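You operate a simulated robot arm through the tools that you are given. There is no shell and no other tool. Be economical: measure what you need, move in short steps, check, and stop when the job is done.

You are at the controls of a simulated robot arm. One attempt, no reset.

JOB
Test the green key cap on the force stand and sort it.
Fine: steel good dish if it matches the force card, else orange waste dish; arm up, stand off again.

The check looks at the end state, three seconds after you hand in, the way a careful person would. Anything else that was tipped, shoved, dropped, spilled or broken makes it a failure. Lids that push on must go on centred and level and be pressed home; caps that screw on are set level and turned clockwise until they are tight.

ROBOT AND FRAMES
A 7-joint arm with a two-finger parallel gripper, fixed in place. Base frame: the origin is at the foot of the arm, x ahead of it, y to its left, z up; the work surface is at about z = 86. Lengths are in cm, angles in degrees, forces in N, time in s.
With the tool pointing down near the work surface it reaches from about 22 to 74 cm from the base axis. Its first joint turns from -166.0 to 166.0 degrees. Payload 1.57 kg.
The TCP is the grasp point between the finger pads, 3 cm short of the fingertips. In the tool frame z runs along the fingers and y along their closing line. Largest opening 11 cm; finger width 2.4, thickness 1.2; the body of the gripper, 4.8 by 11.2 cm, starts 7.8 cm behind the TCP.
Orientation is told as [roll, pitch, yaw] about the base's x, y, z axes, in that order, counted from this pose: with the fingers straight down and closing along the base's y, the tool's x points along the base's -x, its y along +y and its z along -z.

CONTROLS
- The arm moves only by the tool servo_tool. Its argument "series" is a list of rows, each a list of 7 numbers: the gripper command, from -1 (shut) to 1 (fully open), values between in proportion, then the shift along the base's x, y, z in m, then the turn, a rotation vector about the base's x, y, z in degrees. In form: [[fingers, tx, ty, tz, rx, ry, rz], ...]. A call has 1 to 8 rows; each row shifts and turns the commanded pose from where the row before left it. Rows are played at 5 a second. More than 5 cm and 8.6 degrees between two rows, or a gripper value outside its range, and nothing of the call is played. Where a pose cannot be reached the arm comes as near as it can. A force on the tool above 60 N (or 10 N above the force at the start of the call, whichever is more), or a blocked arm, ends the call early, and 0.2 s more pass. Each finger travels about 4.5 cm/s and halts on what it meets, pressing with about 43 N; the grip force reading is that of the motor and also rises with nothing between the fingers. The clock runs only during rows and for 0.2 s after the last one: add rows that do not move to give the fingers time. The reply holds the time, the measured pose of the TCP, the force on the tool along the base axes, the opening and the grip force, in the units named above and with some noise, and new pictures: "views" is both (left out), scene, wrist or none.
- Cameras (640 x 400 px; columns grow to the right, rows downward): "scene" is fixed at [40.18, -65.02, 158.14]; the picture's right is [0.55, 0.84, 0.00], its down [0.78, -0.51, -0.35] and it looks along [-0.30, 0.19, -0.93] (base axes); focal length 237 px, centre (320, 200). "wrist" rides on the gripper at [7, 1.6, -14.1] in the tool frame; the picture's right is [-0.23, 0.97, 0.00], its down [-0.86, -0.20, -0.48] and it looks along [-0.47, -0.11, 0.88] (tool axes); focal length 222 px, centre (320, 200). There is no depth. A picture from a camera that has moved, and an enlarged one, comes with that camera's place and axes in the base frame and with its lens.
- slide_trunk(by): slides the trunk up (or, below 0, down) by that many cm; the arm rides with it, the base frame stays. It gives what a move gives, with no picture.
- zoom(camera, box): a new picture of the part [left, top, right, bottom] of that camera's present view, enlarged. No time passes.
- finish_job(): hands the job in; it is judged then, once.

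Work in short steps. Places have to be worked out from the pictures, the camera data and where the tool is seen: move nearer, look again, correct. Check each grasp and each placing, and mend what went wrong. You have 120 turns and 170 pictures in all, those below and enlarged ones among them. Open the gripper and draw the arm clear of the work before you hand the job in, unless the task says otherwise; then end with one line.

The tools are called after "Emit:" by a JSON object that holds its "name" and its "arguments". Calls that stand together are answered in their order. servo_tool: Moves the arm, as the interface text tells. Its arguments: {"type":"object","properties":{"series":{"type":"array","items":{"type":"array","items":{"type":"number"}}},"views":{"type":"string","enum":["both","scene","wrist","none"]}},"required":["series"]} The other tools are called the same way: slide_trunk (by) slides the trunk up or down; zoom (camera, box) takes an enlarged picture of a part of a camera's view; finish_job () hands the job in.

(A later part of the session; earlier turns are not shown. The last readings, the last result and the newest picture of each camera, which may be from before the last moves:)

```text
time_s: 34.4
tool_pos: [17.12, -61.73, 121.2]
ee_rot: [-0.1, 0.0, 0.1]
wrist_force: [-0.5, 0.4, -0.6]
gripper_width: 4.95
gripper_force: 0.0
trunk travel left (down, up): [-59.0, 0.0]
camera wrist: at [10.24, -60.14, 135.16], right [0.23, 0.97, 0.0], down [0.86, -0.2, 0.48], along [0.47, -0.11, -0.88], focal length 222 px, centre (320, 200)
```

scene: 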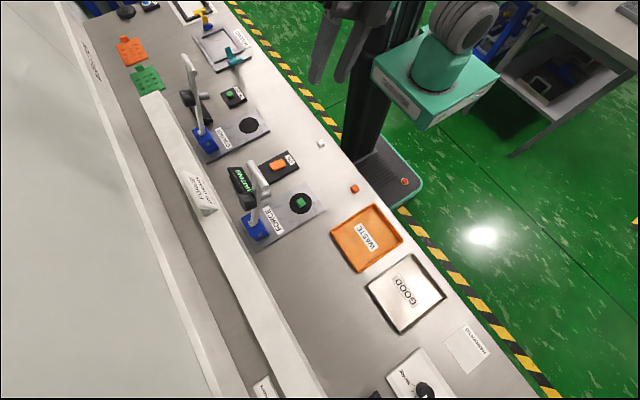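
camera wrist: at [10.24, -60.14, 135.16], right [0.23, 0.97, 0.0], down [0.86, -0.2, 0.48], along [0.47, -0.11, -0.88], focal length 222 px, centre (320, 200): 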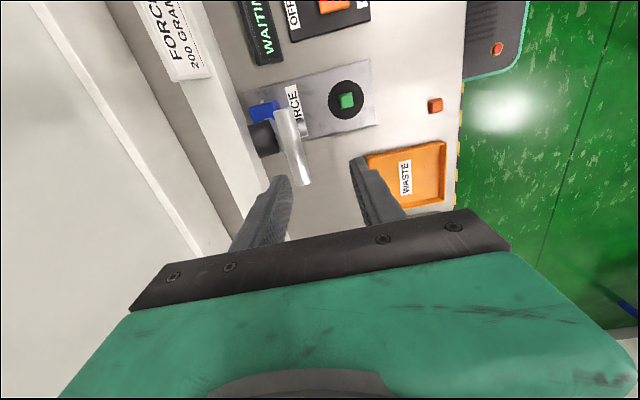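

Reached, and the handle is again found at y ≈ -63.8. I shift -2.1 cm in y, then descend so the fingers straddle the handle.

Emit:
{"name": "servo_tool", "arguments": {"series": [[-0.1, 0.001, -0.021, 0, 0, 0, 0], [-0.1, 0, 0, 0, 0, 0, 0], [-0.1, 0, 0, -0.015, 0, 0, 0], [-0.1, 0, 0, -0.015, 0, 0, 0], [-0.1, 0, 0, -0.013, 0, 0, 0], [-0.1, 0, 0, 0, 0, 0, 0]]}}

Emit:
{"name": "zoom", "arguments": {"camera": "wrist", "box": [220, 80, 420, 240]}}

Emit:
{"name": "zoom", "arguments": {"camera": "scene", "box": [200, 120, 340, 260]}}

```text
time_s: 35.8
tool_pos: [17.01, -62.68, 116.06]
ee_rot: [0.0, 0.0, 0.0]
wrist_force: [-0.5, 0.2, 0.4]
gripper_width: 4.95
gripper_force: 0.1
out of reach, approached as far as the arm can: row 1
trunk travel left (down, up): [-59.0, 0.0]
camera wrist: at [10.19, -61.08, 130.1], right [0.23, 0.97, 0.0], down [0.86, -0.2, 0.48], along [0.47, -0.11, -0.88], focal length 222 px, centre (320, 200)
```

scene: 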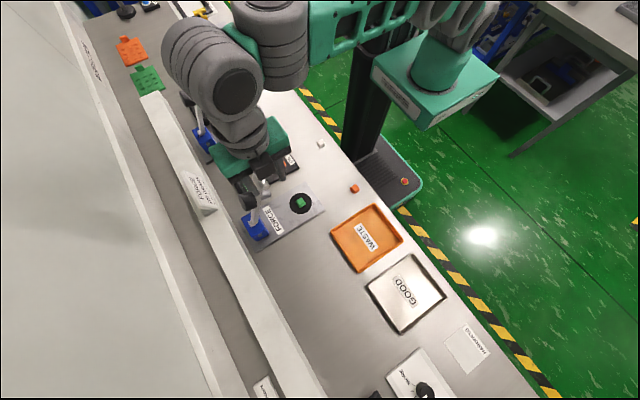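
wrist: 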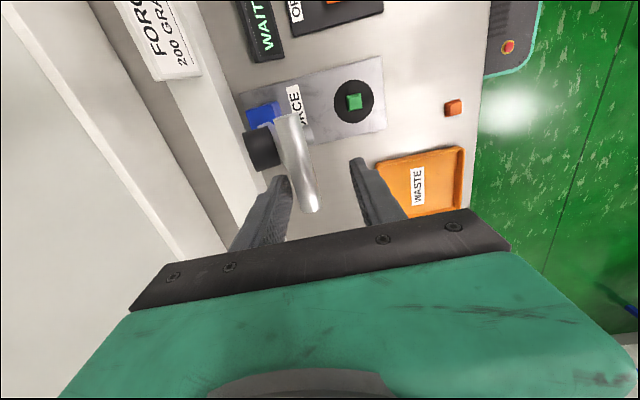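

```text
2.50 times, centred on (320, 160) of wrist
camera zoom: at [10.19, -61.08, 130.1], right [0.23, 0.97, 0.0], down [0.86, -0.2, 0.48], along [0.47, -0.11, -0.88], focal length 555 px, centre (320, 300)
```

zoom: 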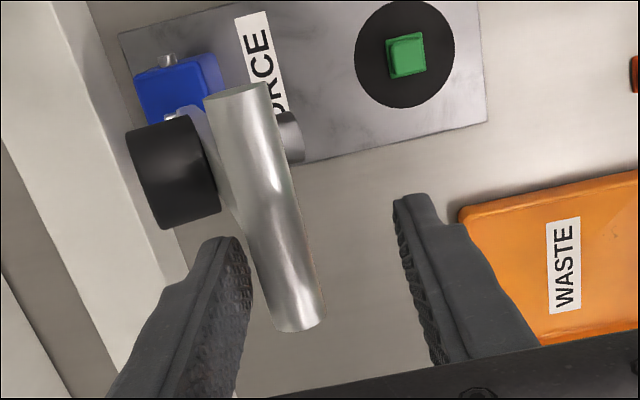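

```text
2.86 times, centred on (270, 190) of scene
camera zoom: at [40.18, -65.02, 158.14], right [0.55, 0.84, 0.0], down [0.78, -0.51, -0.35], along [-0.3, 0.19, -0.93], focal length 678 px, centre (463, 229)
```

zoom: 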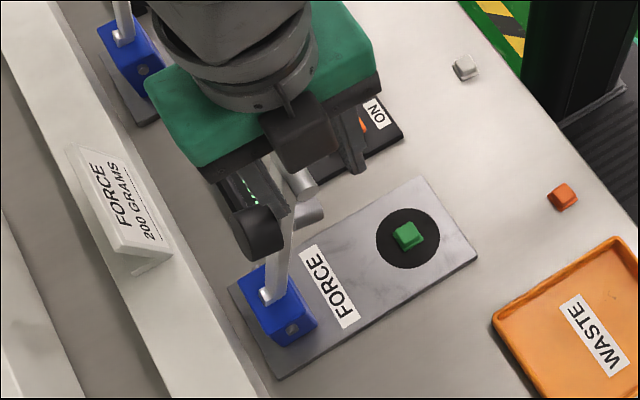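

The fingers straddle the handle (y clipped at -62.7, handle still between them). I close on it; the lever can give as it centres.

Emit:
{"name": "servo_tool", "arguments": {"series": [[-0.4, 0, 0, 0, 0, 0, 0], [-0.7, 0, 0, 0, 0, 0, 0], [-1, 0, 0, 0, 0, 0, 0], [-1, 0, 0, 0, 0, 0, 0], [-1, 0, 0, 0, 0, 0, 0]], "views": "wrist"}}

Emit:
{"name": "zoom", "arguments": {"camera": "wrist", "box": [220, 80, 420, 240]}}

```text
time_s: 37.0
tool_pos: [17.09, -62.68, 116.12]
ee_rot: [-0.1, 0.0, 0.2]
wrist_force: [0.0, -2.8, -0.7]
gripper_width: 2.26
gripper_force: 35.1
trunk travel left (down, up): [-59.0, 0.0]
camera wrist: at [10.17, -61.12, 130.13], right [0.23, 0.97, 0.0], down [0.86, -0.2, 0.48], along [0.47, -0.11, -0.88], focal length 222 px, centre (320, 200)
```

wrist: 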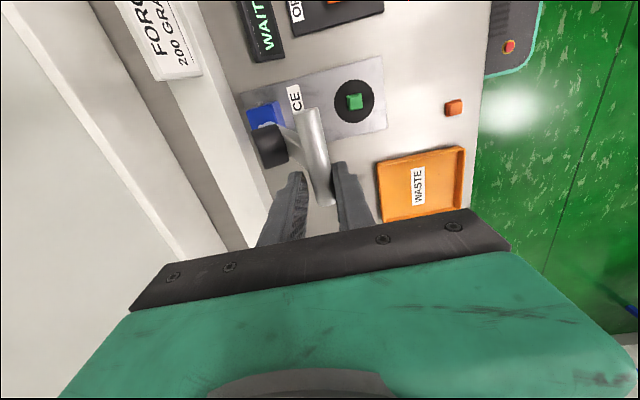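

```text
2.50 times, centred on (320, 160) of wrist
camera zoom: at [10.17, -61.12, 130.13], right [0.23, 0.97, 0.0], down [0.86, -0.2, 0.48], along [0.47, -0.11, -0.88], focal length 555 px, centre (320, 300)
```

zoom: 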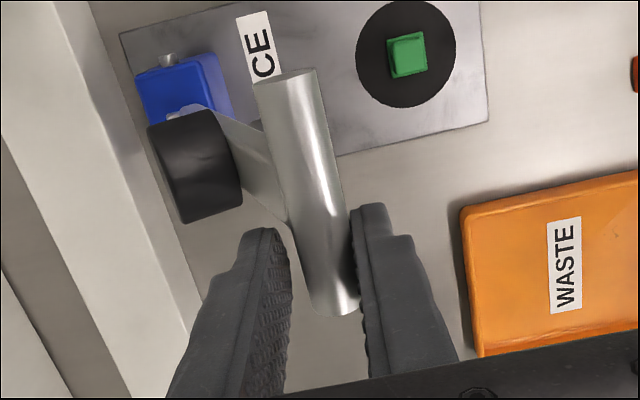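

Gripped (2.26 cm, 35 N); the lever pulls back gently (≈3 N). I swing it along its arc (pivot ≈ y -72, z 92, radius ≈ 25 cm), first 20°.

Emit:
{"name": "servo_tool", "arguments": {"series": [[-1, 0, 0.0198, -0.009, 0, 0, 0], [-1, 0, 0.019, -0.011, 0, 0, 0], [-1, 0, 0.018, -0.0125, 0, 0, 0], [-1, 0, 0.017, -0.0135, 0, 0, 0], [-1, 0, 0, 0, 0, 0, 0]]}}

Emit:
{"name": "zoom", "arguments": {"camera": "scene", "box": [200, 120, 340, 260]}}

```text
time_s: 38.2
tool_pos: [16.99, -54.82, 111.76]
ee_rot: [-0.1, -0.1, 0.1]
wrist_force: [-9.1, 17.2, 24.1]
gripper_width: 2.82
gripper_force: 38.0
trunk travel left (down, up): [-59.0, 0.0]
camera wrist: at [10.16, -53.27, 125.7], right [0.23, 0.97, 0.0], down [0.85, -0.2, 0.48], along [0.47, -0.11, -0.88], focal length 222 px, centre (320, 200)
```

scene: 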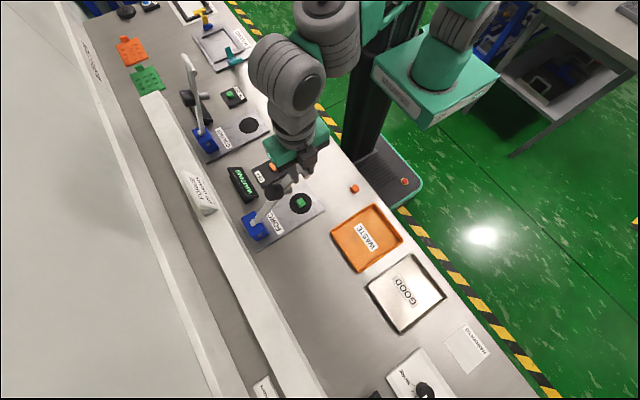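
wrist: 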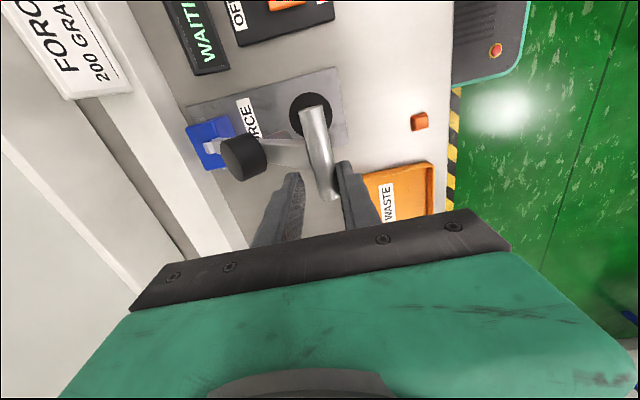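

```text
2.86 times, centred on (270, 190) of scene
camera zoom: at [40.18, -65.02, 158.14], right [0.55, 0.84, 0.0], down [0.78, -0.51, -0.35], along [-0.3, 0.19, -0.93], focal length 678 px, centre (463, 229)
```

zoom: 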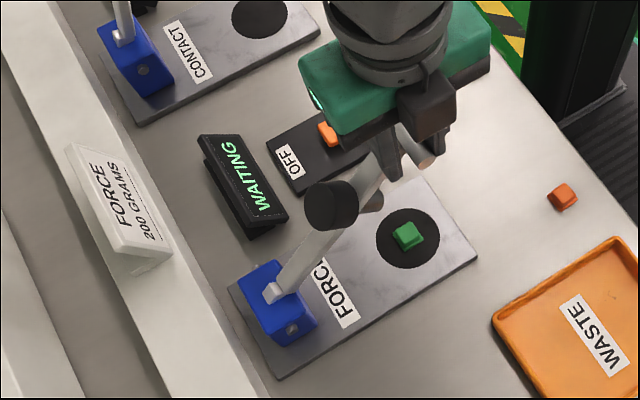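

Some wedge force has built up (24 N, opening grew to 2.8). I loosen the grip slightly so the fingers cage the handle, and see how the lever behaves.

Emit:
{"name": "servo_tool", "arguments": {"series": [[-0.42, 0, 0, 0, 0, 0, 0], [-0.36, 0, 0, 0, 0, 0, 0], [-0.36, 0, 0, 0, 0, 0, 0]], "views": "wrist"}}

Emit:
{"name": "zoom", "arguments": {"camera": "wrist", "box": [220, 80, 420, 240]}}

```text
time_s: 39.0
tool_pos: [17.14, -55.17, 111.44]
ee_rot: [0.0, 0.0, 0.0]
wrist_force: [-1.3, 0.5, -0.1]
gripper_width: 3.59
gripper_force: 0.3
trunk travel left (down, up): [-59.0, 0.0]
camera wrist: at [10.39, -53.69, 125.42], right [0.23, 0.97, 0.0], down [0.86, -0.2, 0.48], along [0.47, -0.11, -0.88], focal length 222 px, centre (320, 200)
```

wrist: 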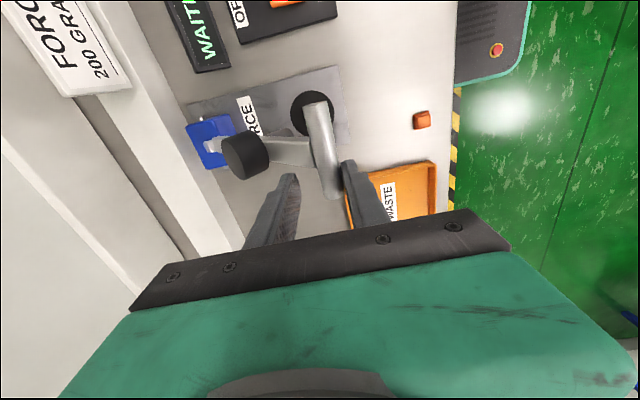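

```text
2.50 times, centred on (320, 160) of wrist
camera zoom: at [10.39, -53.69, 125.42], right [0.23, 0.97, 0.0], down [0.86, -0.2, 0.48], along [0.47, -0.11, -0.88], focal length 555 px, centre (320, 300)
```

zoom: 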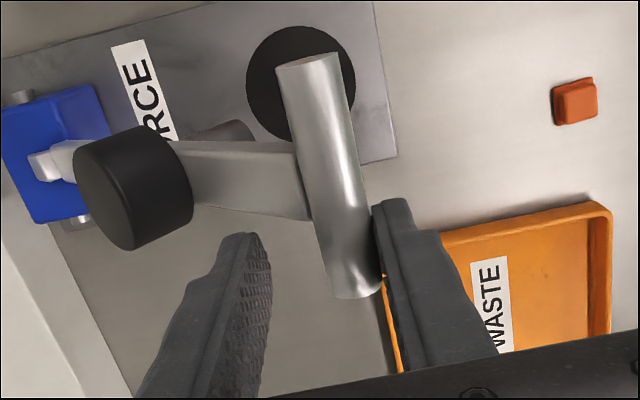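

The lever rests gently against the front finger, so gravity carries it forward and my cage controls it. The bar's edge is at x ≈ 15.9, so I shift +0.4 cm in x for clearance and lower it further along the arc.

Emit:
{"name": "servo_tool", "arguments": {"series": [[-0.36, 0.004, 0, 0, 0, 0, 0], [-0.36, 0, 0.019, -0.02, 0, 0, 0], [-0.36, 0, 0.016, -0.022, 0, 0, 0], [-0.36, 0, 0.014, -0.023, 0, 0, 0], [-0.36, 0, 0, 0, 0, 0, 0]]}}

Emit:
{"name": "zoom", "arguments": {"camera": "scene", "box": [200, 120, 340, 260]}}

Emit:
{"name": "zoom", "arguments": {"camera": "wrist", "box": [160, 60, 400, 240]}}

```text
time_s: 40.2
tool_pos: [17.43, -50.06, 104.95]
ee_rot: [-0.1, 0.1, 0.0]
wrist_force: [2.8, 1.3, -0.4]
gripper_width: 3.46
gripper_force: 0.0
trunk travel left (down, up): [-59.0, 0.0]
camera wrist: at [10.53, -48.52, 118.89], right [0.23, 0.97, 0.0], down [0.86, -0.2, 0.48], along [0.47, -0.11, -0.88], focal length 222 px, centre (320, 200)
```

scene: 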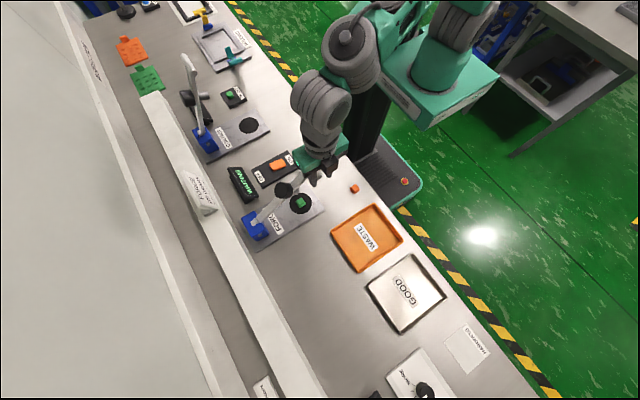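
wrist: 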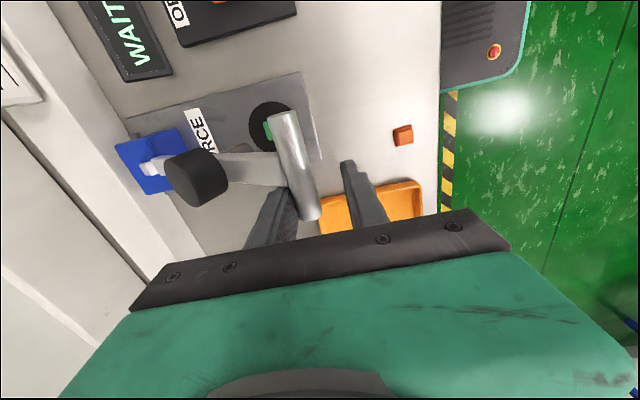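

```text
2.86 times, centred on (270, 190) of scene
camera zoom: at [40.18, -65.02, 158.14], right [0.55, 0.84, 0.0], down [0.78, -0.51, -0.35], along [-0.3, 0.19, -0.93], focal length 678 px, centre (463, 229)
```

zoom: 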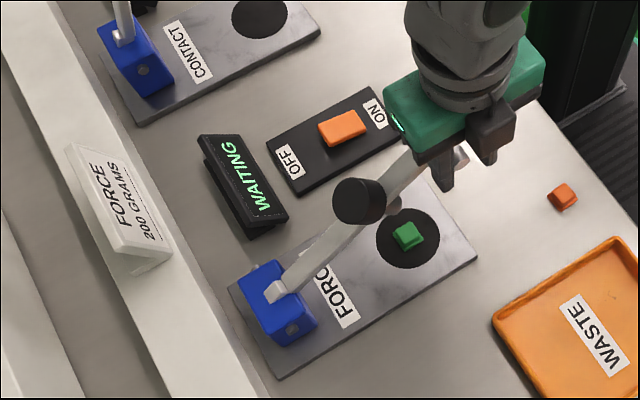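

```text
2.22 times, centred on (280, 150) of wrist
camera zoom: at [10.53, -48.52, 118.89], right [0.23, 0.97, 0.0], down [0.86, -0.2, 0.48], along [0.47, -0.11, -0.88], focal length 494 px, centre (409, 311)
```

zoom: 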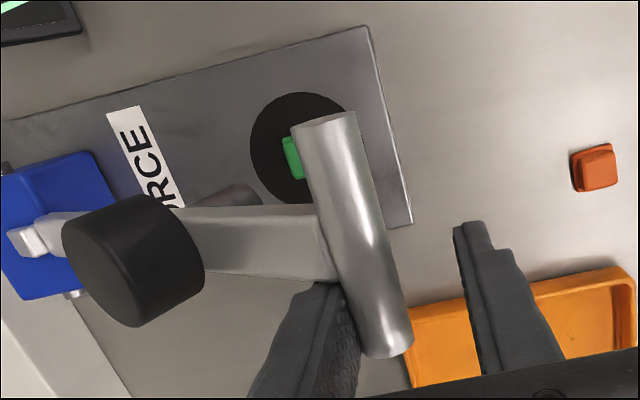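

Lever stays where it is put (friction), handle now at about (y -51.2, z 106) and touching only the rear finger. Pressing from above is simpler now: I rise out, close the fingers, and centre over the handle.

Emit:
{"name": "servo_tool", "arguments": {"series": [[-0.36, 0, -0.005, 0.02, 0, 0, 0], [-0.36, 0, 0, 0.035, 0, 0, 0], [-0.36, 0, 0, 0.04, 0, 0, 0], [-1, -0.01, 0, 0, 0, 0, 0], [-1, -0.012, -0.008, 0, 0, 0, 0], [-1, 0, 0, 0, 0, 0, 0], [-1, 0, 0, 0, 0, 0, 0]], "views": "wrist"}}

Emit:
{"name": "zoom", "arguments": {"camera": "wrist", "box": [160, 60, 400, 240]}}

```text
time_s: 41.8
tool_pos: [15.39, -51.75, 114.36]
ee_rot: [0.0, 0.0, 0.0]
wrist_force: [-0.2, -0.4, -0.1]
gripper_width: 0.0
gripper_force: 21.5
trunk travel left (down, up): [-59.0, 0.0]
camera wrist: at [8.41, -50.27, 128.29], right [0.23, 0.97, 0.0], down [0.86, -0.2, 0.48], along [0.47, -0.11, -0.88], focal length 222 px, centre (320, 200)
```

wrist: 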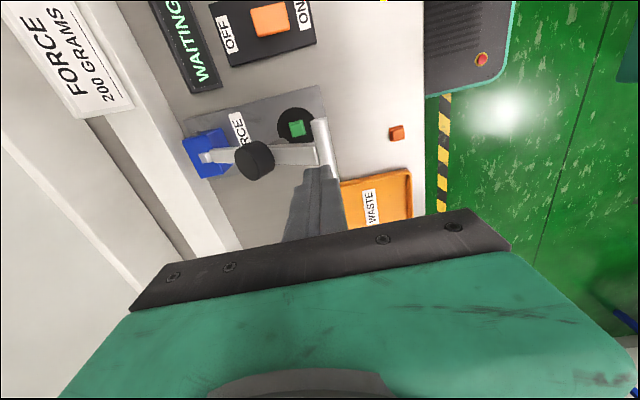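

```text
2.22 times, centred on (280, 150) of wrist
camera zoom: at [8.41, -50.27, 128.29], right [0.23, 0.97, 0.0], down [0.86, -0.2, 0.48], along [0.47, -0.11, -0.88], focal length 494 px, centre (409, 311)
```

zoom: 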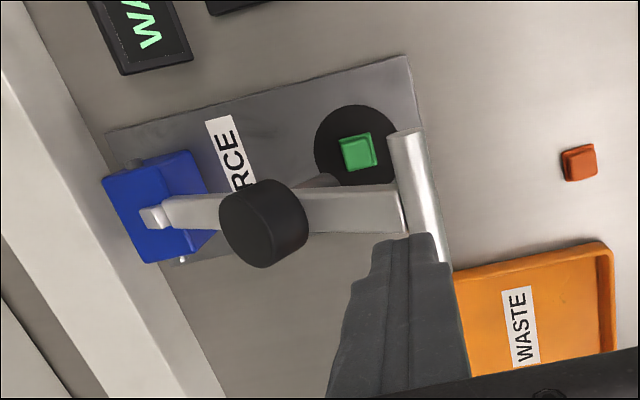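

I press down on the handle with the closed fingers, following the arc.

Emit:
{"name": "servo_tool", "arguments": {"series": [[-1, 0, 0.002, -0.02, 0, 0, 0], [-1, 0, 0, -0.02, 0, 0, 0], [-1, 0, 0.007, -0.0115, 0, 0, 0], [-1, 0, 0.007, -0.0115, 0, 0, 0], [-1, 0, 0.006, -0.012, 0, 0, 0], [-1, 0, 0.005, -0.012, 0, 0, 0], [-1, 0, 0, 0, 0, 0, 0]]}}

Emit:
{"name": "zoom", "arguments": {"camera": "scene", "box": [200, 120, 340, 260]}}

```text
time_s: 43.4
tool_pos: [15.32, -48.9, 105.81]
ee_rot: [0.0, 0.0, 0.0]
wrist_force: [-0.1, -0.3, 0.2]
gripper_width: 0.03
gripper_force: 21.5
trunk travel left (down, up): [-59.0, 0.0]
camera wrist: at [8.37, -47.38, 119.79], right [0.23, 0.97, 0.0], down [0.86, -0.2, 0.48], along [0.47, -0.11, -0.88], focal length 222 px, centre (320, 200)
```

scene: 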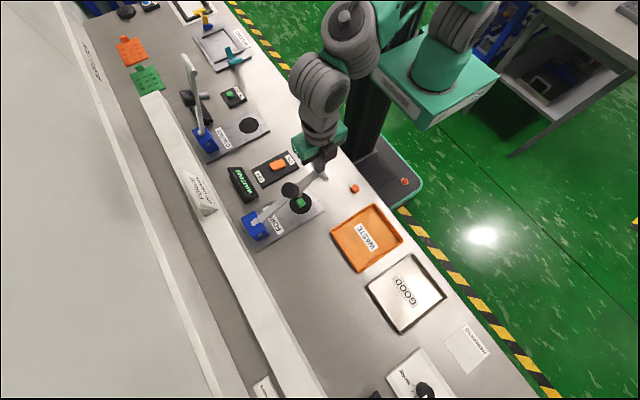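
wrist: 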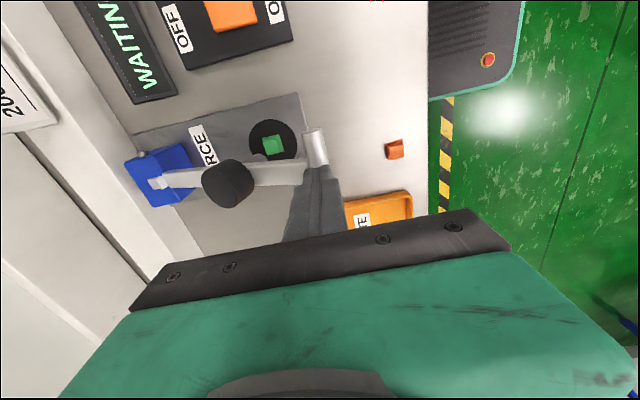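

```text
2.86 times, centred on (270, 190) of scene
camera zoom: at [40.18, -65.02, 158.14], right [0.55, 0.84, 0.0], down [0.78, -0.51, -0.35], along [-0.3, 0.19, -0.93], focal length 678 px, centre (463, 229)
```

zoom: 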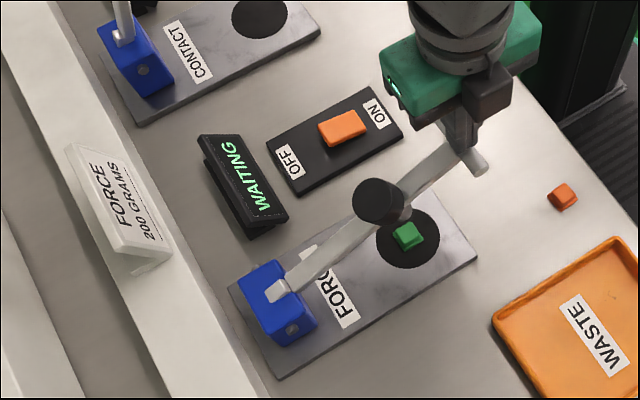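

The plunger is coming over the cap. I continue slowly along the arc, watching force and display.

Emit:
{"name": "servo_tool", "arguments": {"series": [[-1, 0, 0.0045, -0.012, 0, 0, 0], [-1, 0, 0.004, -0.012, 0, 0, 0], [-1, 0, 0.003, -0.01, 0, 0, 0], [-1, 0, 0, 0, 0, 0, 0]], "views": "none"}}

Emit:
{"name": "zoom", "arguments": {"camera": "scene", "box": [200, 120, 340, 260]}}

```text
time_s: 44.4
tool_pos: [15.02, -47.7, 102.35]
ee_rot: [0.0, 0.0, 0.0]
wrist_force: [-0.3, 0.0, -1.5]
gripper_width: 0.0
gripper_force: 20.6
trunk travel left (down, up): [-59.0, 0.0]
```

```text
2.86 times, centred on (270, 190) of scene
camera zoom: at [40.18, -65.02, 158.14], right [0.55, 0.84, 0.0], down [0.78, -0.51, -0.35], along [-0.3, 0.19, -0.93], focal length 678 px, centre (463, 229)
```

zoom: 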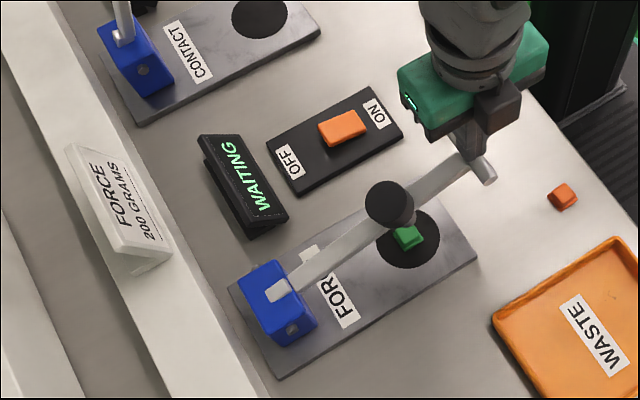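

Plunger is almost on the cap. Smaller steps now.

Emit:
{"name": "servo_tool", "arguments": {"series": [[-1, 0, 0.001, -0.006, 0, 0, 0], [-1, 0, 0.001, -0.005, 0, 0, 0], [-1, 0, 0.001, -0.005, 0, 0, 0], [-1, 0, 0, 0, 0, 0, 0]], "views": "none"}}

Emit:
{"name": "zoom", "arguments": {"camera": "scene", "box": [200, 120, 340, 260]}}

```text
time_s: 45.4
tool_pos: [15.19, -47.37, 100.76]
ee_rot: [0.0, 0.0, 0.2]
wrist_force: [-0.2, -0.7, 0.2]
gripper_width: 0.0
gripper_force: 21.2
trunk travel left (down, up): [-59.0, 0.0]
```

```text
2.86 times, centred on (270, 190) of scene
camera zoom: at [40.18, -65.02, 158.14], right [0.55, 0.84, 0.0], down [0.78, -0.51, -0.35], along [-0.3, 0.19, -0.93], focal length 678 px, centre (463, 229)
```

zoom: 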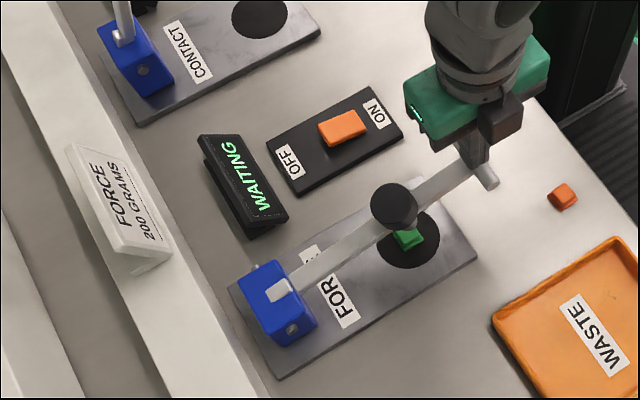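

Still "WAITING"; continuing down.

Emit:
{"name": "servo_tool", "arguments": {"series": [[-1, 0, 0.001, -0.005, 0, 0, 0], [-1, 0, 0, -0.005, 0, 0, 0], [-1, 0, 0, -0.005, 0, 0, 0], [-1, 0, 0, 0, 0, 0, 0]], "views": "none"}}

Emit:
{"name": "zoom", "arguments": {"camera": "scene", "box": [200, 120, 340, 260]}}

```text
time_s: 46.4
tool_pos: [15.2, -47.46, 99.21]
ee_rot: [0.0, 0.0, 0.1]
wrist_force: [-0.2, 0.4, -0.3]
gripper_width: 0.0
gripper_force: 21.2
trunk travel left (down, up): [-59.0, 0.0]
```

```text
2.86 times, centred on (270, 190) of scene
camera zoom: at [40.18, -65.02, 158.14], right [0.55, 0.84, 0.0], down [0.78, -0.51, -0.35], along [-0.3, 0.19, -0.93], focal length 678 px, centre (463, 229)
```

zoom: 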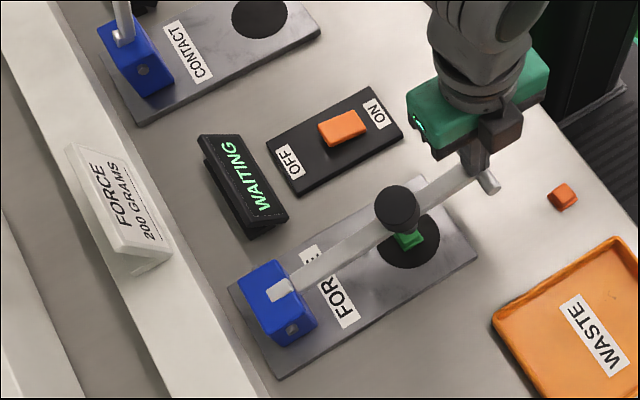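

Close to the cap now; 3 mm steps.

Emit:
{"name": "servo_tool", "arguments": {"series": [[-1, 0, 0, -0.004, 0, 0, 0], [-1, 0, 0, -0.003, 0, 0, 0], [-1, 0, 0, -0.003, 0, 0, 0], [-1, 0, 0, 0, 0, 0, 0]], "views": "none"}}

Emit:
{"name": "zoom", "arguments": {"camera": "scene", "box": [200, 120, 340, 260]}}

```text
time_s: 47.4
tool_pos: [15.12, -47.42, 98.09]
ee_rot: [0.0, 0.0, 0.1]
wrist_force: [0.1, -0.1, -0.3]
gripper_width: 0.0
gripper_force: 21.1
trunk travel left (down, up): [-59.0, 0.0]
```

```text
2.86 times, centred on (270, 190) of scene
camera zoom: at [40.18, -65.02, 158.14], right [0.55, 0.84, 0.0], down [0.78, -0.51, -0.35], along [-0.3, 0.19, -0.93], focal length 678 px, centre (463, 229)
```

zoom: 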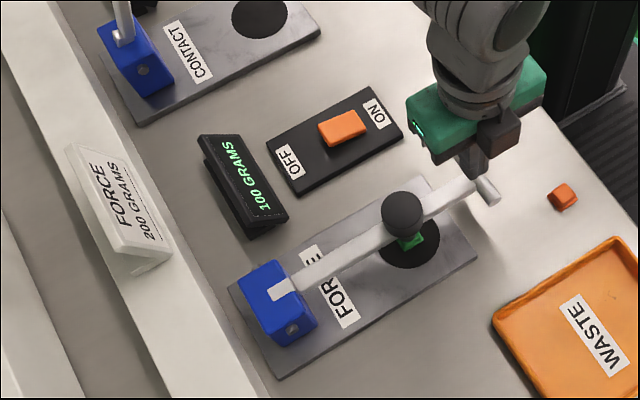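

The display now reads "100 GRAMS". I check it enlarged, press a touch further and see if the reading holds.

Emit:
{"name": "servo_tool", "arguments": {"series": [[-1, 0, 0, -0.002, 0, 0, 0], [-1, 0, 0, -0.001, 0, 0, 0], [-1, 0, 0, 0, 0, 0, 0], [-1, 0, 0, 0, 0, 0, 0], [-1, 0, 0, 0, 0, 0, 0]], "views": "none"}}

Emit:
{"name": "zoom", "arguments": {"camera": "scene", "box": [230, 155, 290, 215]}}

Emit:
{"name": "zoom", "arguments": {"camera": "wrist", "box": [20, 0, 340, 200]}}

```text
time_s: 48.6
tool_pos: [15.3, -47.41, 98.03]
ee_rot: [0.1, 0.0, 0.0]
wrist_force: [-0.4, 0.4, -0.2]
gripper_width: 0.0
gripper_force: 20.8
trunk travel left (down, up): [-59.0, 0.0]
```

```text
6.67 times, centred on (260, 185) of scene
camera zoom: at [40.18, -65.02, 158.14], right [0.55, 0.84, 0.0], down [0.78, -0.51, -0.35], along [-0.3, 0.19, -0.93], focal length 1582 px, centre (720, 300)
```

zoom: 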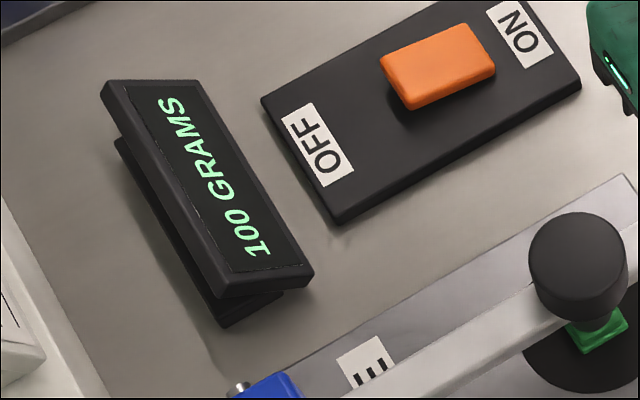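

```text
2.00 times, centred on (180, 100) of wrist
camera zoom: at [8.38, -45.94, 111.95], right [0.23, 0.97, 0.0], down [0.86, -0.2, 0.48], along [0.47, -0.11, -0.88], focal length 444 px, centre (600, 400)
```

zoom: 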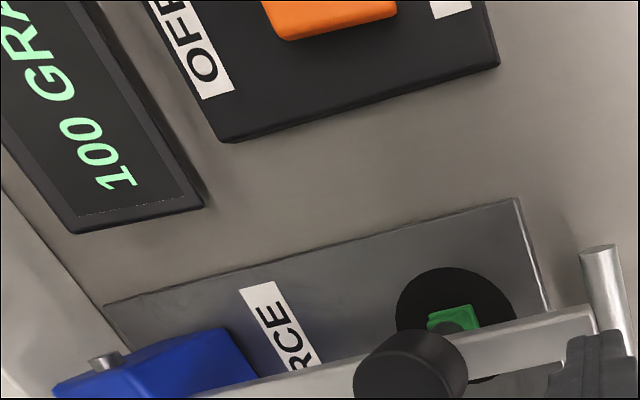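

Reading holds at 100. To be sure this isn't a mid-press value, I press a few millimetres further and reread.

Emit:
{"name": "servo_tool", "arguments": {"series": [[-1, 0, 0, -0.002, 0, 0, 0], [-1, 0, 0, -0.002, 0, 0, 0], [-1, 0, 0, 0, 0, 0, 0], [-1, 0, 0, 0, 0, 0, 0]], "views": "none"}}

Emit:
{"name": "zoom", "arguments": {"camera": "scene", "box": [230, 155, 330, 225]}}

```text
time_s: 49.6
tool_pos: [15.31, -47.62, 97.49]
ee_rot: [0.0, 0.0, 0.0]
wrist_force: [1.4, 0.1, 0.0]
gripper_width: 0.03
gripper_force: 21.7
trunk travel left (down, up): [-59.0, 0.0]
```

```text
5.71 times, centred on (280, 190) of scene
camera zoom: at [40.18, -65.02, 158.14], right [0.55, 0.84, 0.0], down [0.78, -0.51, -0.35], along [-0.3, 0.19, -0.93], focal length 1356 px, centre (549, 257)
```

zoom: 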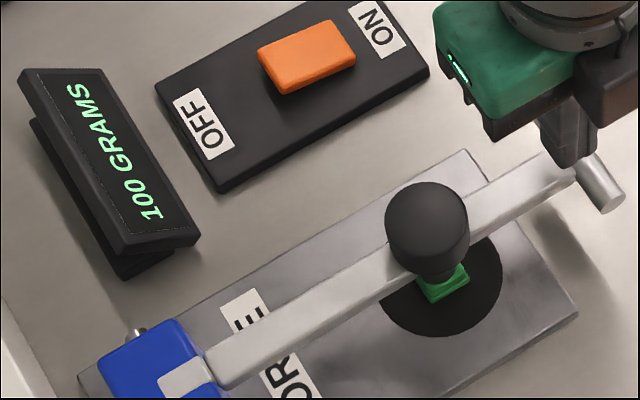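

Still barely any load on the tool; I keep pressing until I feel the stop.

Emit:
{"name": "servo_tool", "arguments": {"series": [[-1, 0, 0, -0.002, 0, 0, 0], [-1, 0, 0, -0.002, 0, 0, 0], [-1, 0, 0, -0.002, 0, 0, 0], [-1, 0, 0, 0, 0, 0, 0], [-1, 0, 0, 0, 0, 0, 0]], "views": "none"}}

Emit:
{"name": "zoom", "arguments": {"camera": "scene", "box": [230, 155, 330, 225]}}

```text
time_s: 50.8
tool_pos: [15.32, -47.4, 96.98]
ee_rot: [0.0, 0.0, -0.1]
wrist_force: [0.0, 0.2, 0.1]
gripper_width: 0.01
gripper_force: 21.5
trunk travel left (down, up): [-59.0, 0.0]
```

```text
5.71 times, centred on (280, 190) of scene
camera zoom: at [40.18, -65.02, 158.14], right [0.55, 0.84, 0.0], down [0.78, -0.51, -0.35], along [-0.3, 0.19, -0.93], focal length 1356 px, centre (549, 257)
```

zoom: 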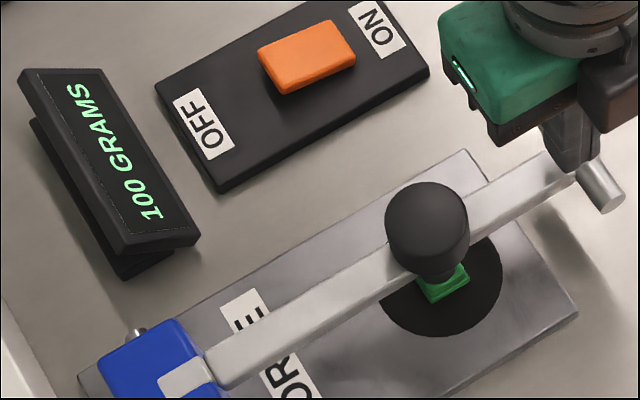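

The lever is unchanged, so it sits on the cap by itself. I press on until real contact to check that the reading does not change under load.

Emit:
{"name": "servo_tool", "arguments": {"series": [[-1, 0, 0, -0.003, 0, 0, 0], [-1, 0, 0, -0.003, 0, 0, 0], [-1, 0, 0, -0.002, 0, 0, 0], [-1, 0, 0, 0, 0, 0, 0]], "views": "wrist"}}

Emit:
{"name": "zoom", "arguments": {"camera": "scene", "box": [230, 155, 330, 225]}}

```text
time_s: 51.8
tool_pos: [15.33, -47.42, 96.16]
ee_rot: [0.0, 0.1, 0.0]
wrist_force: [0.5, 0.3, 0.9]
gripper_width: 0.0
gripper_force: 21.7
trunk travel left (down, up): [-59.0, 0.0]
camera wrist: at [8.43, -45.96, 110.18], right [0.23, 0.97, 0.0], down [0.86, -0.2, 0.48], along [0.47, -0.11, -0.88], focal length 222 px, centre (320, 200)
```

wrist: 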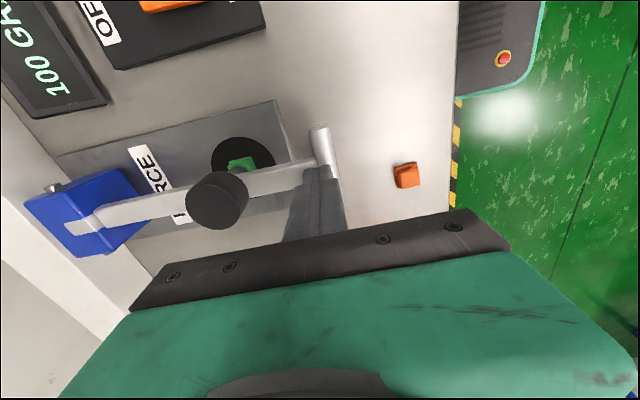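

```text
5.71 times, centred on (280, 190) of scene
camera zoom: at [40.18, -65.02, 158.14], right [0.55, 0.84, 0.0], down [0.78, -0.51, -0.35], along [-0.3, 0.19, -0.93], focal length 1356 px, centre (549, 257)
```

zoom: 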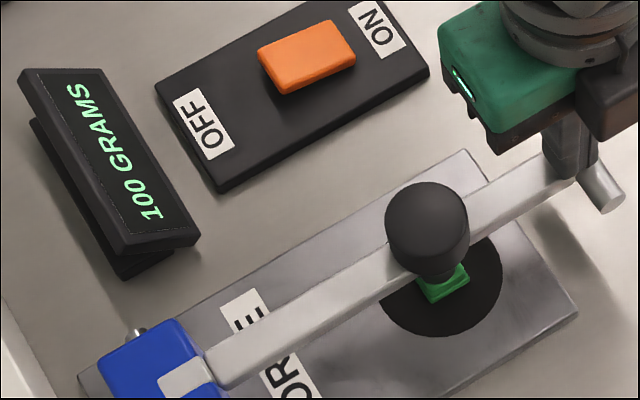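

No contact yet at tips z ≈ 93. One more small press.

Emit:
{"name": "servo_tool", "arguments": {"series": [[-1, 0, 0, -0.003, 0, 0, 0], [-1, 0, 0, -0.002, 0, 0, 0], [-1, 0, 0, -0.002, 0, 0, 0], [-1, 0, 0, -0.001, 0, 0, 0], [-1, 0, 0, 0, 0, 0, 0]], "views": "none"}}

Emit:
{"name": "zoom", "arguments": {"camera": "scene", "box": [230, 155, 330, 225]}}

```text
time_s: 53.0
tool_pos: [15.24, -47.52, 95.89]
ee_rot: [-0.5, -0.1, 0.0]
wrist_force: [0.5, 1.8, 51.6]
gripper_width: 0.0
gripper_force: 21.2
trunk travel left (down, up): [-59.0, 0.0]
```

```text
5.71 times, centred on (280, 190) of scene
camera zoom: at [40.18, -65.02, 158.14], right [0.55, 0.84, 0.0], down [0.78, -0.51, -0.35], along [-0.3, 0.19, -0.93], focal length 1356 px, centre (549, 257)
```

zoom: 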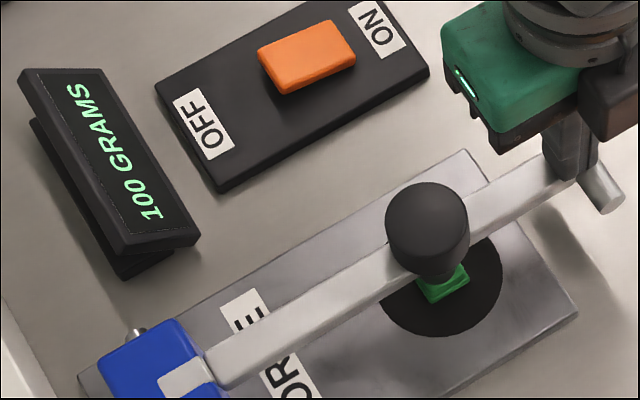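

Under a firm 50 N press it still reads 100 grams, so the cap fails the 200-gram card → waste dish. Now I rise, open, and line up to grasp the handle again on its +x half to raise the lever.

Emit:
{"name": "servo_tool", "arguments": {"series": [[-1, 0, 0, 0.02, 0, 0, 0], [-1, 0, 0, 0.03, 0, 0, 0], [-0.1, 0.01, 0.005, 0.02, 0, 0, 0], [-0.1, 0.012, 0.003, 0, 0, 0, 0], [-0.1, 0, 0, 0, 0, 0, 0]], "views": "wrist"}}

Emit:
{"name": "zoom", "arguments": {"camera": "wrist", "box": [200, 80, 440, 260]}}

```text
time_s: 54.2
tool_pos: [17.54, -46.61, 102.58]
ee_rot: [0.0, 0.0, 0.1]
wrist_force: [-0.8, 0.5, -0.5]
gripper_width: 4.95
gripper_force: 0.0
trunk travel left (down, up): [-59.0, 0.0]
camera wrist: at [10.53, -44.97, 116.48], right [0.23, 0.97, 0.0], down [0.86, -0.2, 0.48], along [0.47, -0.11, -0.88], focal length 222 px, centre (320, 200)
```

wrist: 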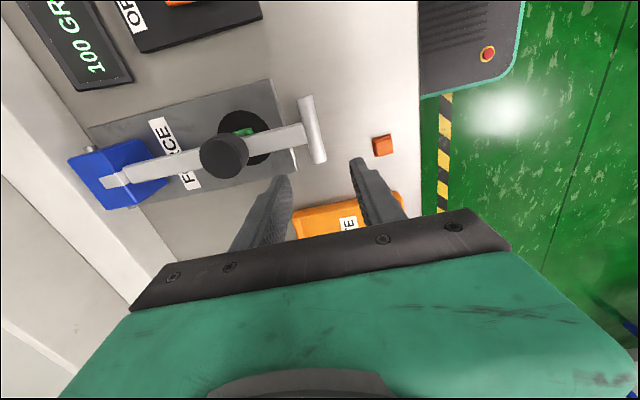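

```text
2.22 times, centred on (320, 170) of wrist
camera zoom: at [10.53, -44.97, 116.48], right [0.23, 0.97, 0.0], down [0.86, -0.2, 0.48], along [0.47, -0.11, -0.88], focal length 494 px, centre (320, 267)
```

zoom: 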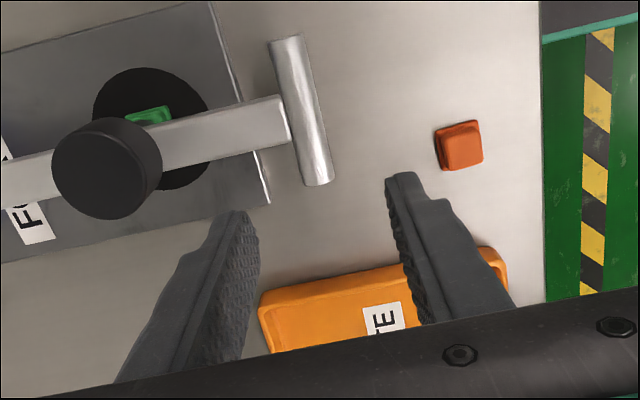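

Handle is flat at y ≈ -47.0, z ≈ 91.8, x 11.8–18.6. I shift -0.4 in y and descend to straddle it.

Emit:
{"name": "servo_tool", "arguments": {"series": [[-0.1, 0.001, -0.004, -0.02, 0, 0, 0], [-0.1, 0, 0, -0.03, 0, 0, 0], [-0.1, 0, 0, -0.03, 0, 0, 0], [-0.1, 0, 0, -0.02, 0, 0, 0], [-0.1, 0, 0, -0.008, 0, 0, 0], [-0.1, 0, 0, 0, 0, 0, 0]], "views": "wrist"}}

Emit:
{"name": "zoom", "arguments": {"camera": "wrist", "box": [200, 80, 440, 260]}}

```text
time_s: 55.6
tool_pos: [17.43, -46.96, 91.69]
ee_rot: [0.1, 0.0, 0.1]
wrist_force: [-0.5, 0.2, 0.4]
gripper_width: 4.94
gripper_force: 0.1
trunk travel left (down, up): [-59.0, 0.0]
camera wrist: at [10.59, -45.39, 105.66], right [0.23, 0.97, 0.0], down [0.86, -0.2, 0.48], along [0.47, -0.11, -0.88], focal length 222 px, centre (320, 200)
```

wrist: 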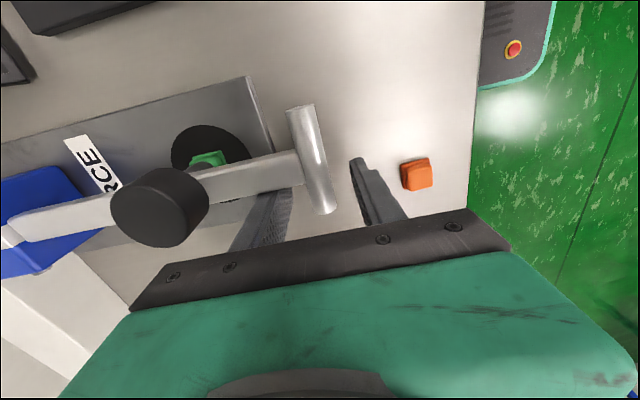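

```text
2.22 times, centred on (320, 170) of wrist
camera zoom: at [10.59, -45.39, 105.66], right [0.23, 0.97, 0.0], down [0.86, -0.2, 0.48], along [0.47, -0.11, -0.88], focal length 494 px, centre (320, 267)
```

zoom: 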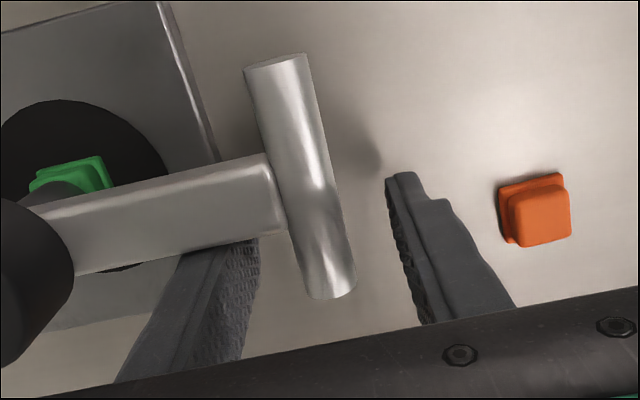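

Straddling well. The bar's edge is near x 16.2, so I shift another +0.3 cm in x, then grip.

Emit:
{"name": "servo_tool", "arguments": {"series": [[-0.1, 0.003, 0, 0, 0, 0, 0], [-0.5, 0, 0, 0, 0, 0, 0], [-1, 0, 0, 0, 0, 0, 0], [-1, 0, 0, 0, 0, 0, 0], [-1, 0, 0, 0, 0, 0, 0]], "views": "none"}}

```text
time_s: 56.8
tool_pos: [17.86, -46.73, 91.69]
ee_rot: [0.1, -0.1, 0.1]
wrist_force: [-0.4, 7.7, 1.1]
gripper_width: 1.68
gripper_force: 31.0
trunk travel left (down, up): [-59.0, 0.0]
```

Opening is 1.68, a bit less than the handle's 2.2. I look before lifting.

Emit:
{"name": "zoom", "arguments": {"camera": "wrist", "box": [200, 80, 440, 260]}}

Emit:
{"name": "zoom", "arguments": {"camera": "scene", "box": [260, 130, 360, 210]}}

```text
2.22 times, centred on (320, 170) of wrist
camera zoom: at [10.93, -45.26, 105.61], right [0.23, 0.97, 0.0], down [0.86, -0.2, 0.48], along [0.47, -0.11, -0.88], focal length 494 px, centre (320, 267)
```

zoom: 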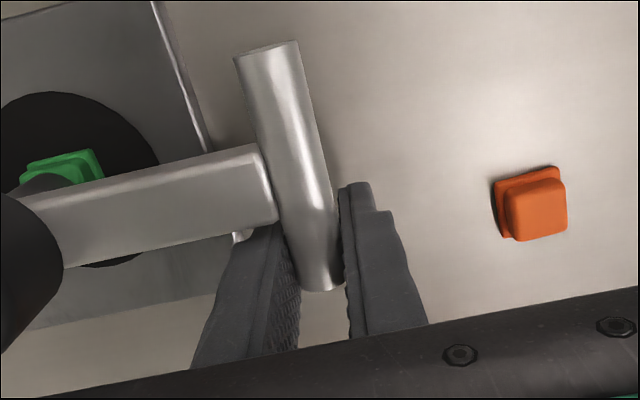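

```text
5.00 times, centred on (310, 170) of scene
camera zoom: at [40.18, -65.02, 158.14], right [0.55, 0.84, 0.0], down [0.78, -0.51, -0.35], along [-0.3, 0.19, -0.93], focal length 1187 px, centre (370, 350)
```

zoom: 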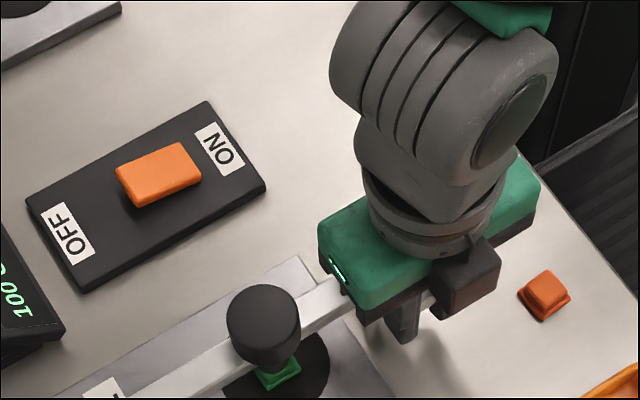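

The grip looks right. I lift along the arc, first 24°.

Emit:
{"name": "servo_tool", "arguments": {"series": [[-1, 0, -0.001, 0.026, 0, 0, 0], [-1, 0, -0.0045, 0.026, 0, 0, 0], [-1, 0, -0.0065, 0.0255, 0, 0, 0], [-1, 0, -0.0095, 0.0245, 0, 0, 0], [-1, 0, 0, 0, 0, 0, 0]], "views": "wrist"}}

Emit:
{"name": "zoom", "arguments": {"camera": "scene", "box": [200, 120, 340, 260]}}

```text
time_s: 58.0
tool_pos: [17.83, -49.03, 102.02]
ee_rot: [-0.3, 0.0, 0.2]
wrist_force: [4.3, 22.4, 9.6]
gripper_width: 1.68
gripper_force: 31.8
trunk travel left (down, up): [-59.0, 0.0]
camera wrist: at [10.91, -47.39, 116.05], right [0.23, 0.97, 0.0], down [0.86, -0.2, 0.48], along [0.47, -0.11, -0.88], focal length 222 px, centre (320, 200)
```

wrist: 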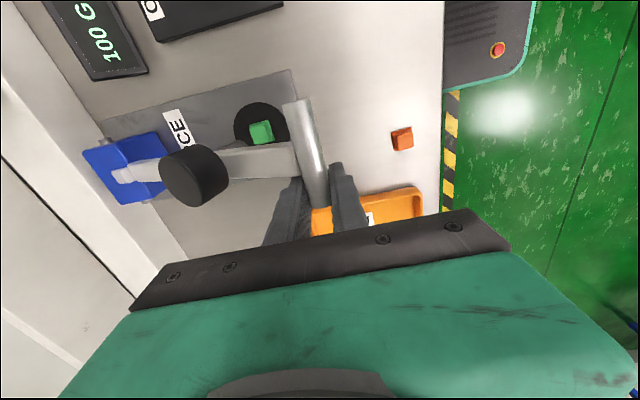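

```text
2.86 times, centred on (270, 190) of scene
camera zoom: at [40.18, -65.02, 158.14], right [0.55, 0.84, 0.0], down [0.78, -0.51, -0.35], along [-0.3, 0.19, -0.93], focal length 678 px, centre (463, 229)
```

zoom: 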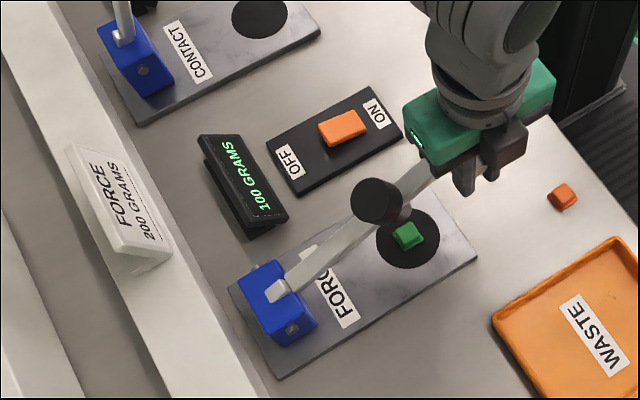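

The lever follows and the plunger is clear; 22 N outward means I'm slightly inside the true arc, so I ease +2 mm in y and continue.

Emit:
{"name": "servo_tool", "arguments": {"series": [[-1, 0, -0.008, 0.0235, 0, 0, 0], [-1, 0, -0.013, 0.022, 0, 0, 0], [-1, 0, -0.016, 0.0205, 0, 0, 0], [-1, 0, 0, 0, 0, 0, 0]], "views": "wrist"}}

```text
time_s: 59.0
tool_pos: [17.81, -52.98, 108.28]
ee_rot: [0.1, 0.1, -0.1]
wrist_force: [-7.1, -3.6, -5.1]
gripper_width: 1.65
gripper_force: 31.7
trunk travel left (down, up): [-59.0, 0.0]
camera wrist: at [10.9, -51.38, 122.33], right [0.23, 0.97, 0.0], down [0.85, -0.2, 0.48], along [0.47, -0.11, -0.88], focal length 222 px, centre (320, 200)
```

wrist: 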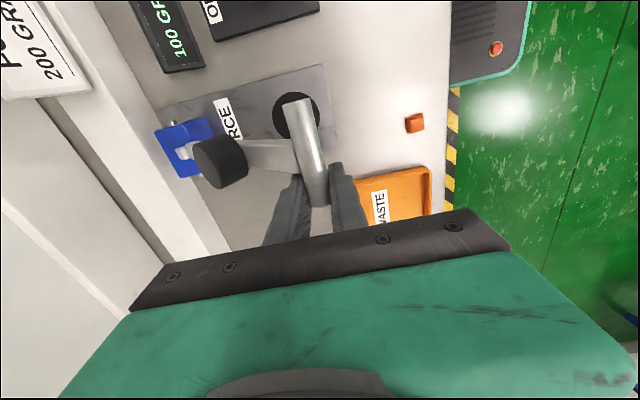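

Low forces now. Next 24° along the arc.

Emit:
{"name": "servo_tool", "arguments": {"series": [[-1, 0, -0.018, 0.019, 0, 0, 0], [-1, 0, -0.02, 0.017, 0, 0, 0], [-1, 0, -0.022, 0.0145, 0, 0, 0], [-1, 0, -0.022, 0.012, 0, 0, 0], [-1, 0, 0, 0, 0, 0, 0]], "views": "wrist"}}

Emit:
{"name": "zoom", "arguments": {"camera": "wrist", "box": [200, 80, 440, 260]}}

```text
time_s: 60.2
tool_pos: [17.73, -61.07, 114.52]
ee_rot: [0.0, -0.1, 0.1]
wrist_force: [-2.0, -0.9, -2.5]
gripper_width: 1.69
gripper_force: 32.4
trunk travel left (down, up): [-59.0, 0.0]
camera wrist: at [10.93, -59.47, 128.48], right [0.23, 0.97, 0.0], down [0.86, -0.2, 0.48], along [0.47, -0.11, -0.88], focal length 222 px, centre (320, 200)
```

wrist: 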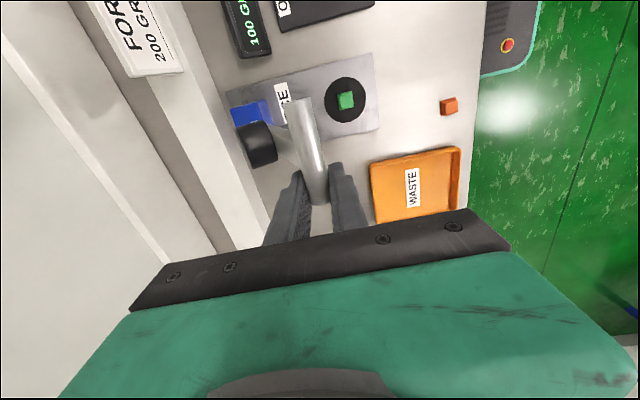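

```text
2.22 times, centred on (320, 170) of wrist
camera zoom: at [10.93, -59.47, 128.48], right [0.23, 0.97, 0.0], down [0.86, -0.2, 0.48], along [0.47, -0.11, -0.88], focal length 494 px, centre (320, 267)
```

zoom: 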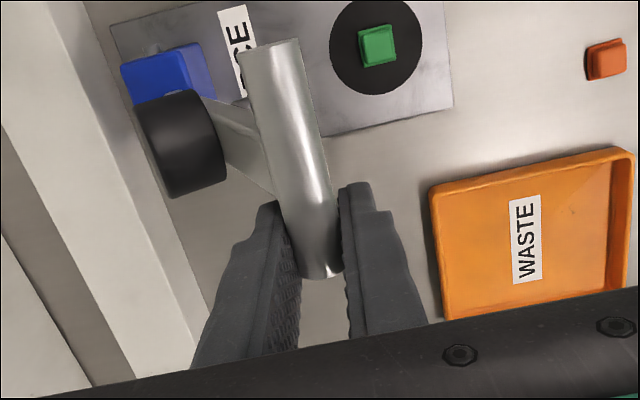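

Almost up. I go the last reachable bit towards y -62.6.

Emit:
{"name": "servo_tool", "arguments": {"series": [[-1, 0, -0.008, 0.0035, 0, 0, 0], [-1, 0, -0.008, 0.003, 0, 0, 0], [-1, 0, -0.006, 0.0015, 0, 0, 0], [-1, 0, 0, 0, 0, 0, 0]], "views": "none"}}

```text
time_s: 61.2
tool_pos: [17.93, -63.1, 115.41]
ee_rot: [-0.1, 0.0, -0.1]
wrist_force: [-5.6, 1.1, 1.2]
gripper_width: 1.67
gripper_force: 31.9
trunk travel left (down, up): [-59.0, 0.0]
```

It reached y -63.1 without hitting the limit; a bit further to the lever's original rest (-63.75).

Emit:
{"name": "servo_tool", "arguments": {"series": [[-1, 0, -0.004, 0.001, 0, 0, 0], [-1, 0, -0.004, 0.001, 0, 0, 0], [-1, 0, 0, 0, 0, 0, 0]], "views": "none"}}

```text
time_s: 62.0
tool_pos: [17.82, -64.01, 115.74]
ee_rot: [-0.2, 0.0, 0.1]
wrist_force: [-5.7, 1.5, 4.8]
gripper_width: 1.64
gripper_force: 31.5
trunk travel left (down, up): [-59.0, 0.0]
```

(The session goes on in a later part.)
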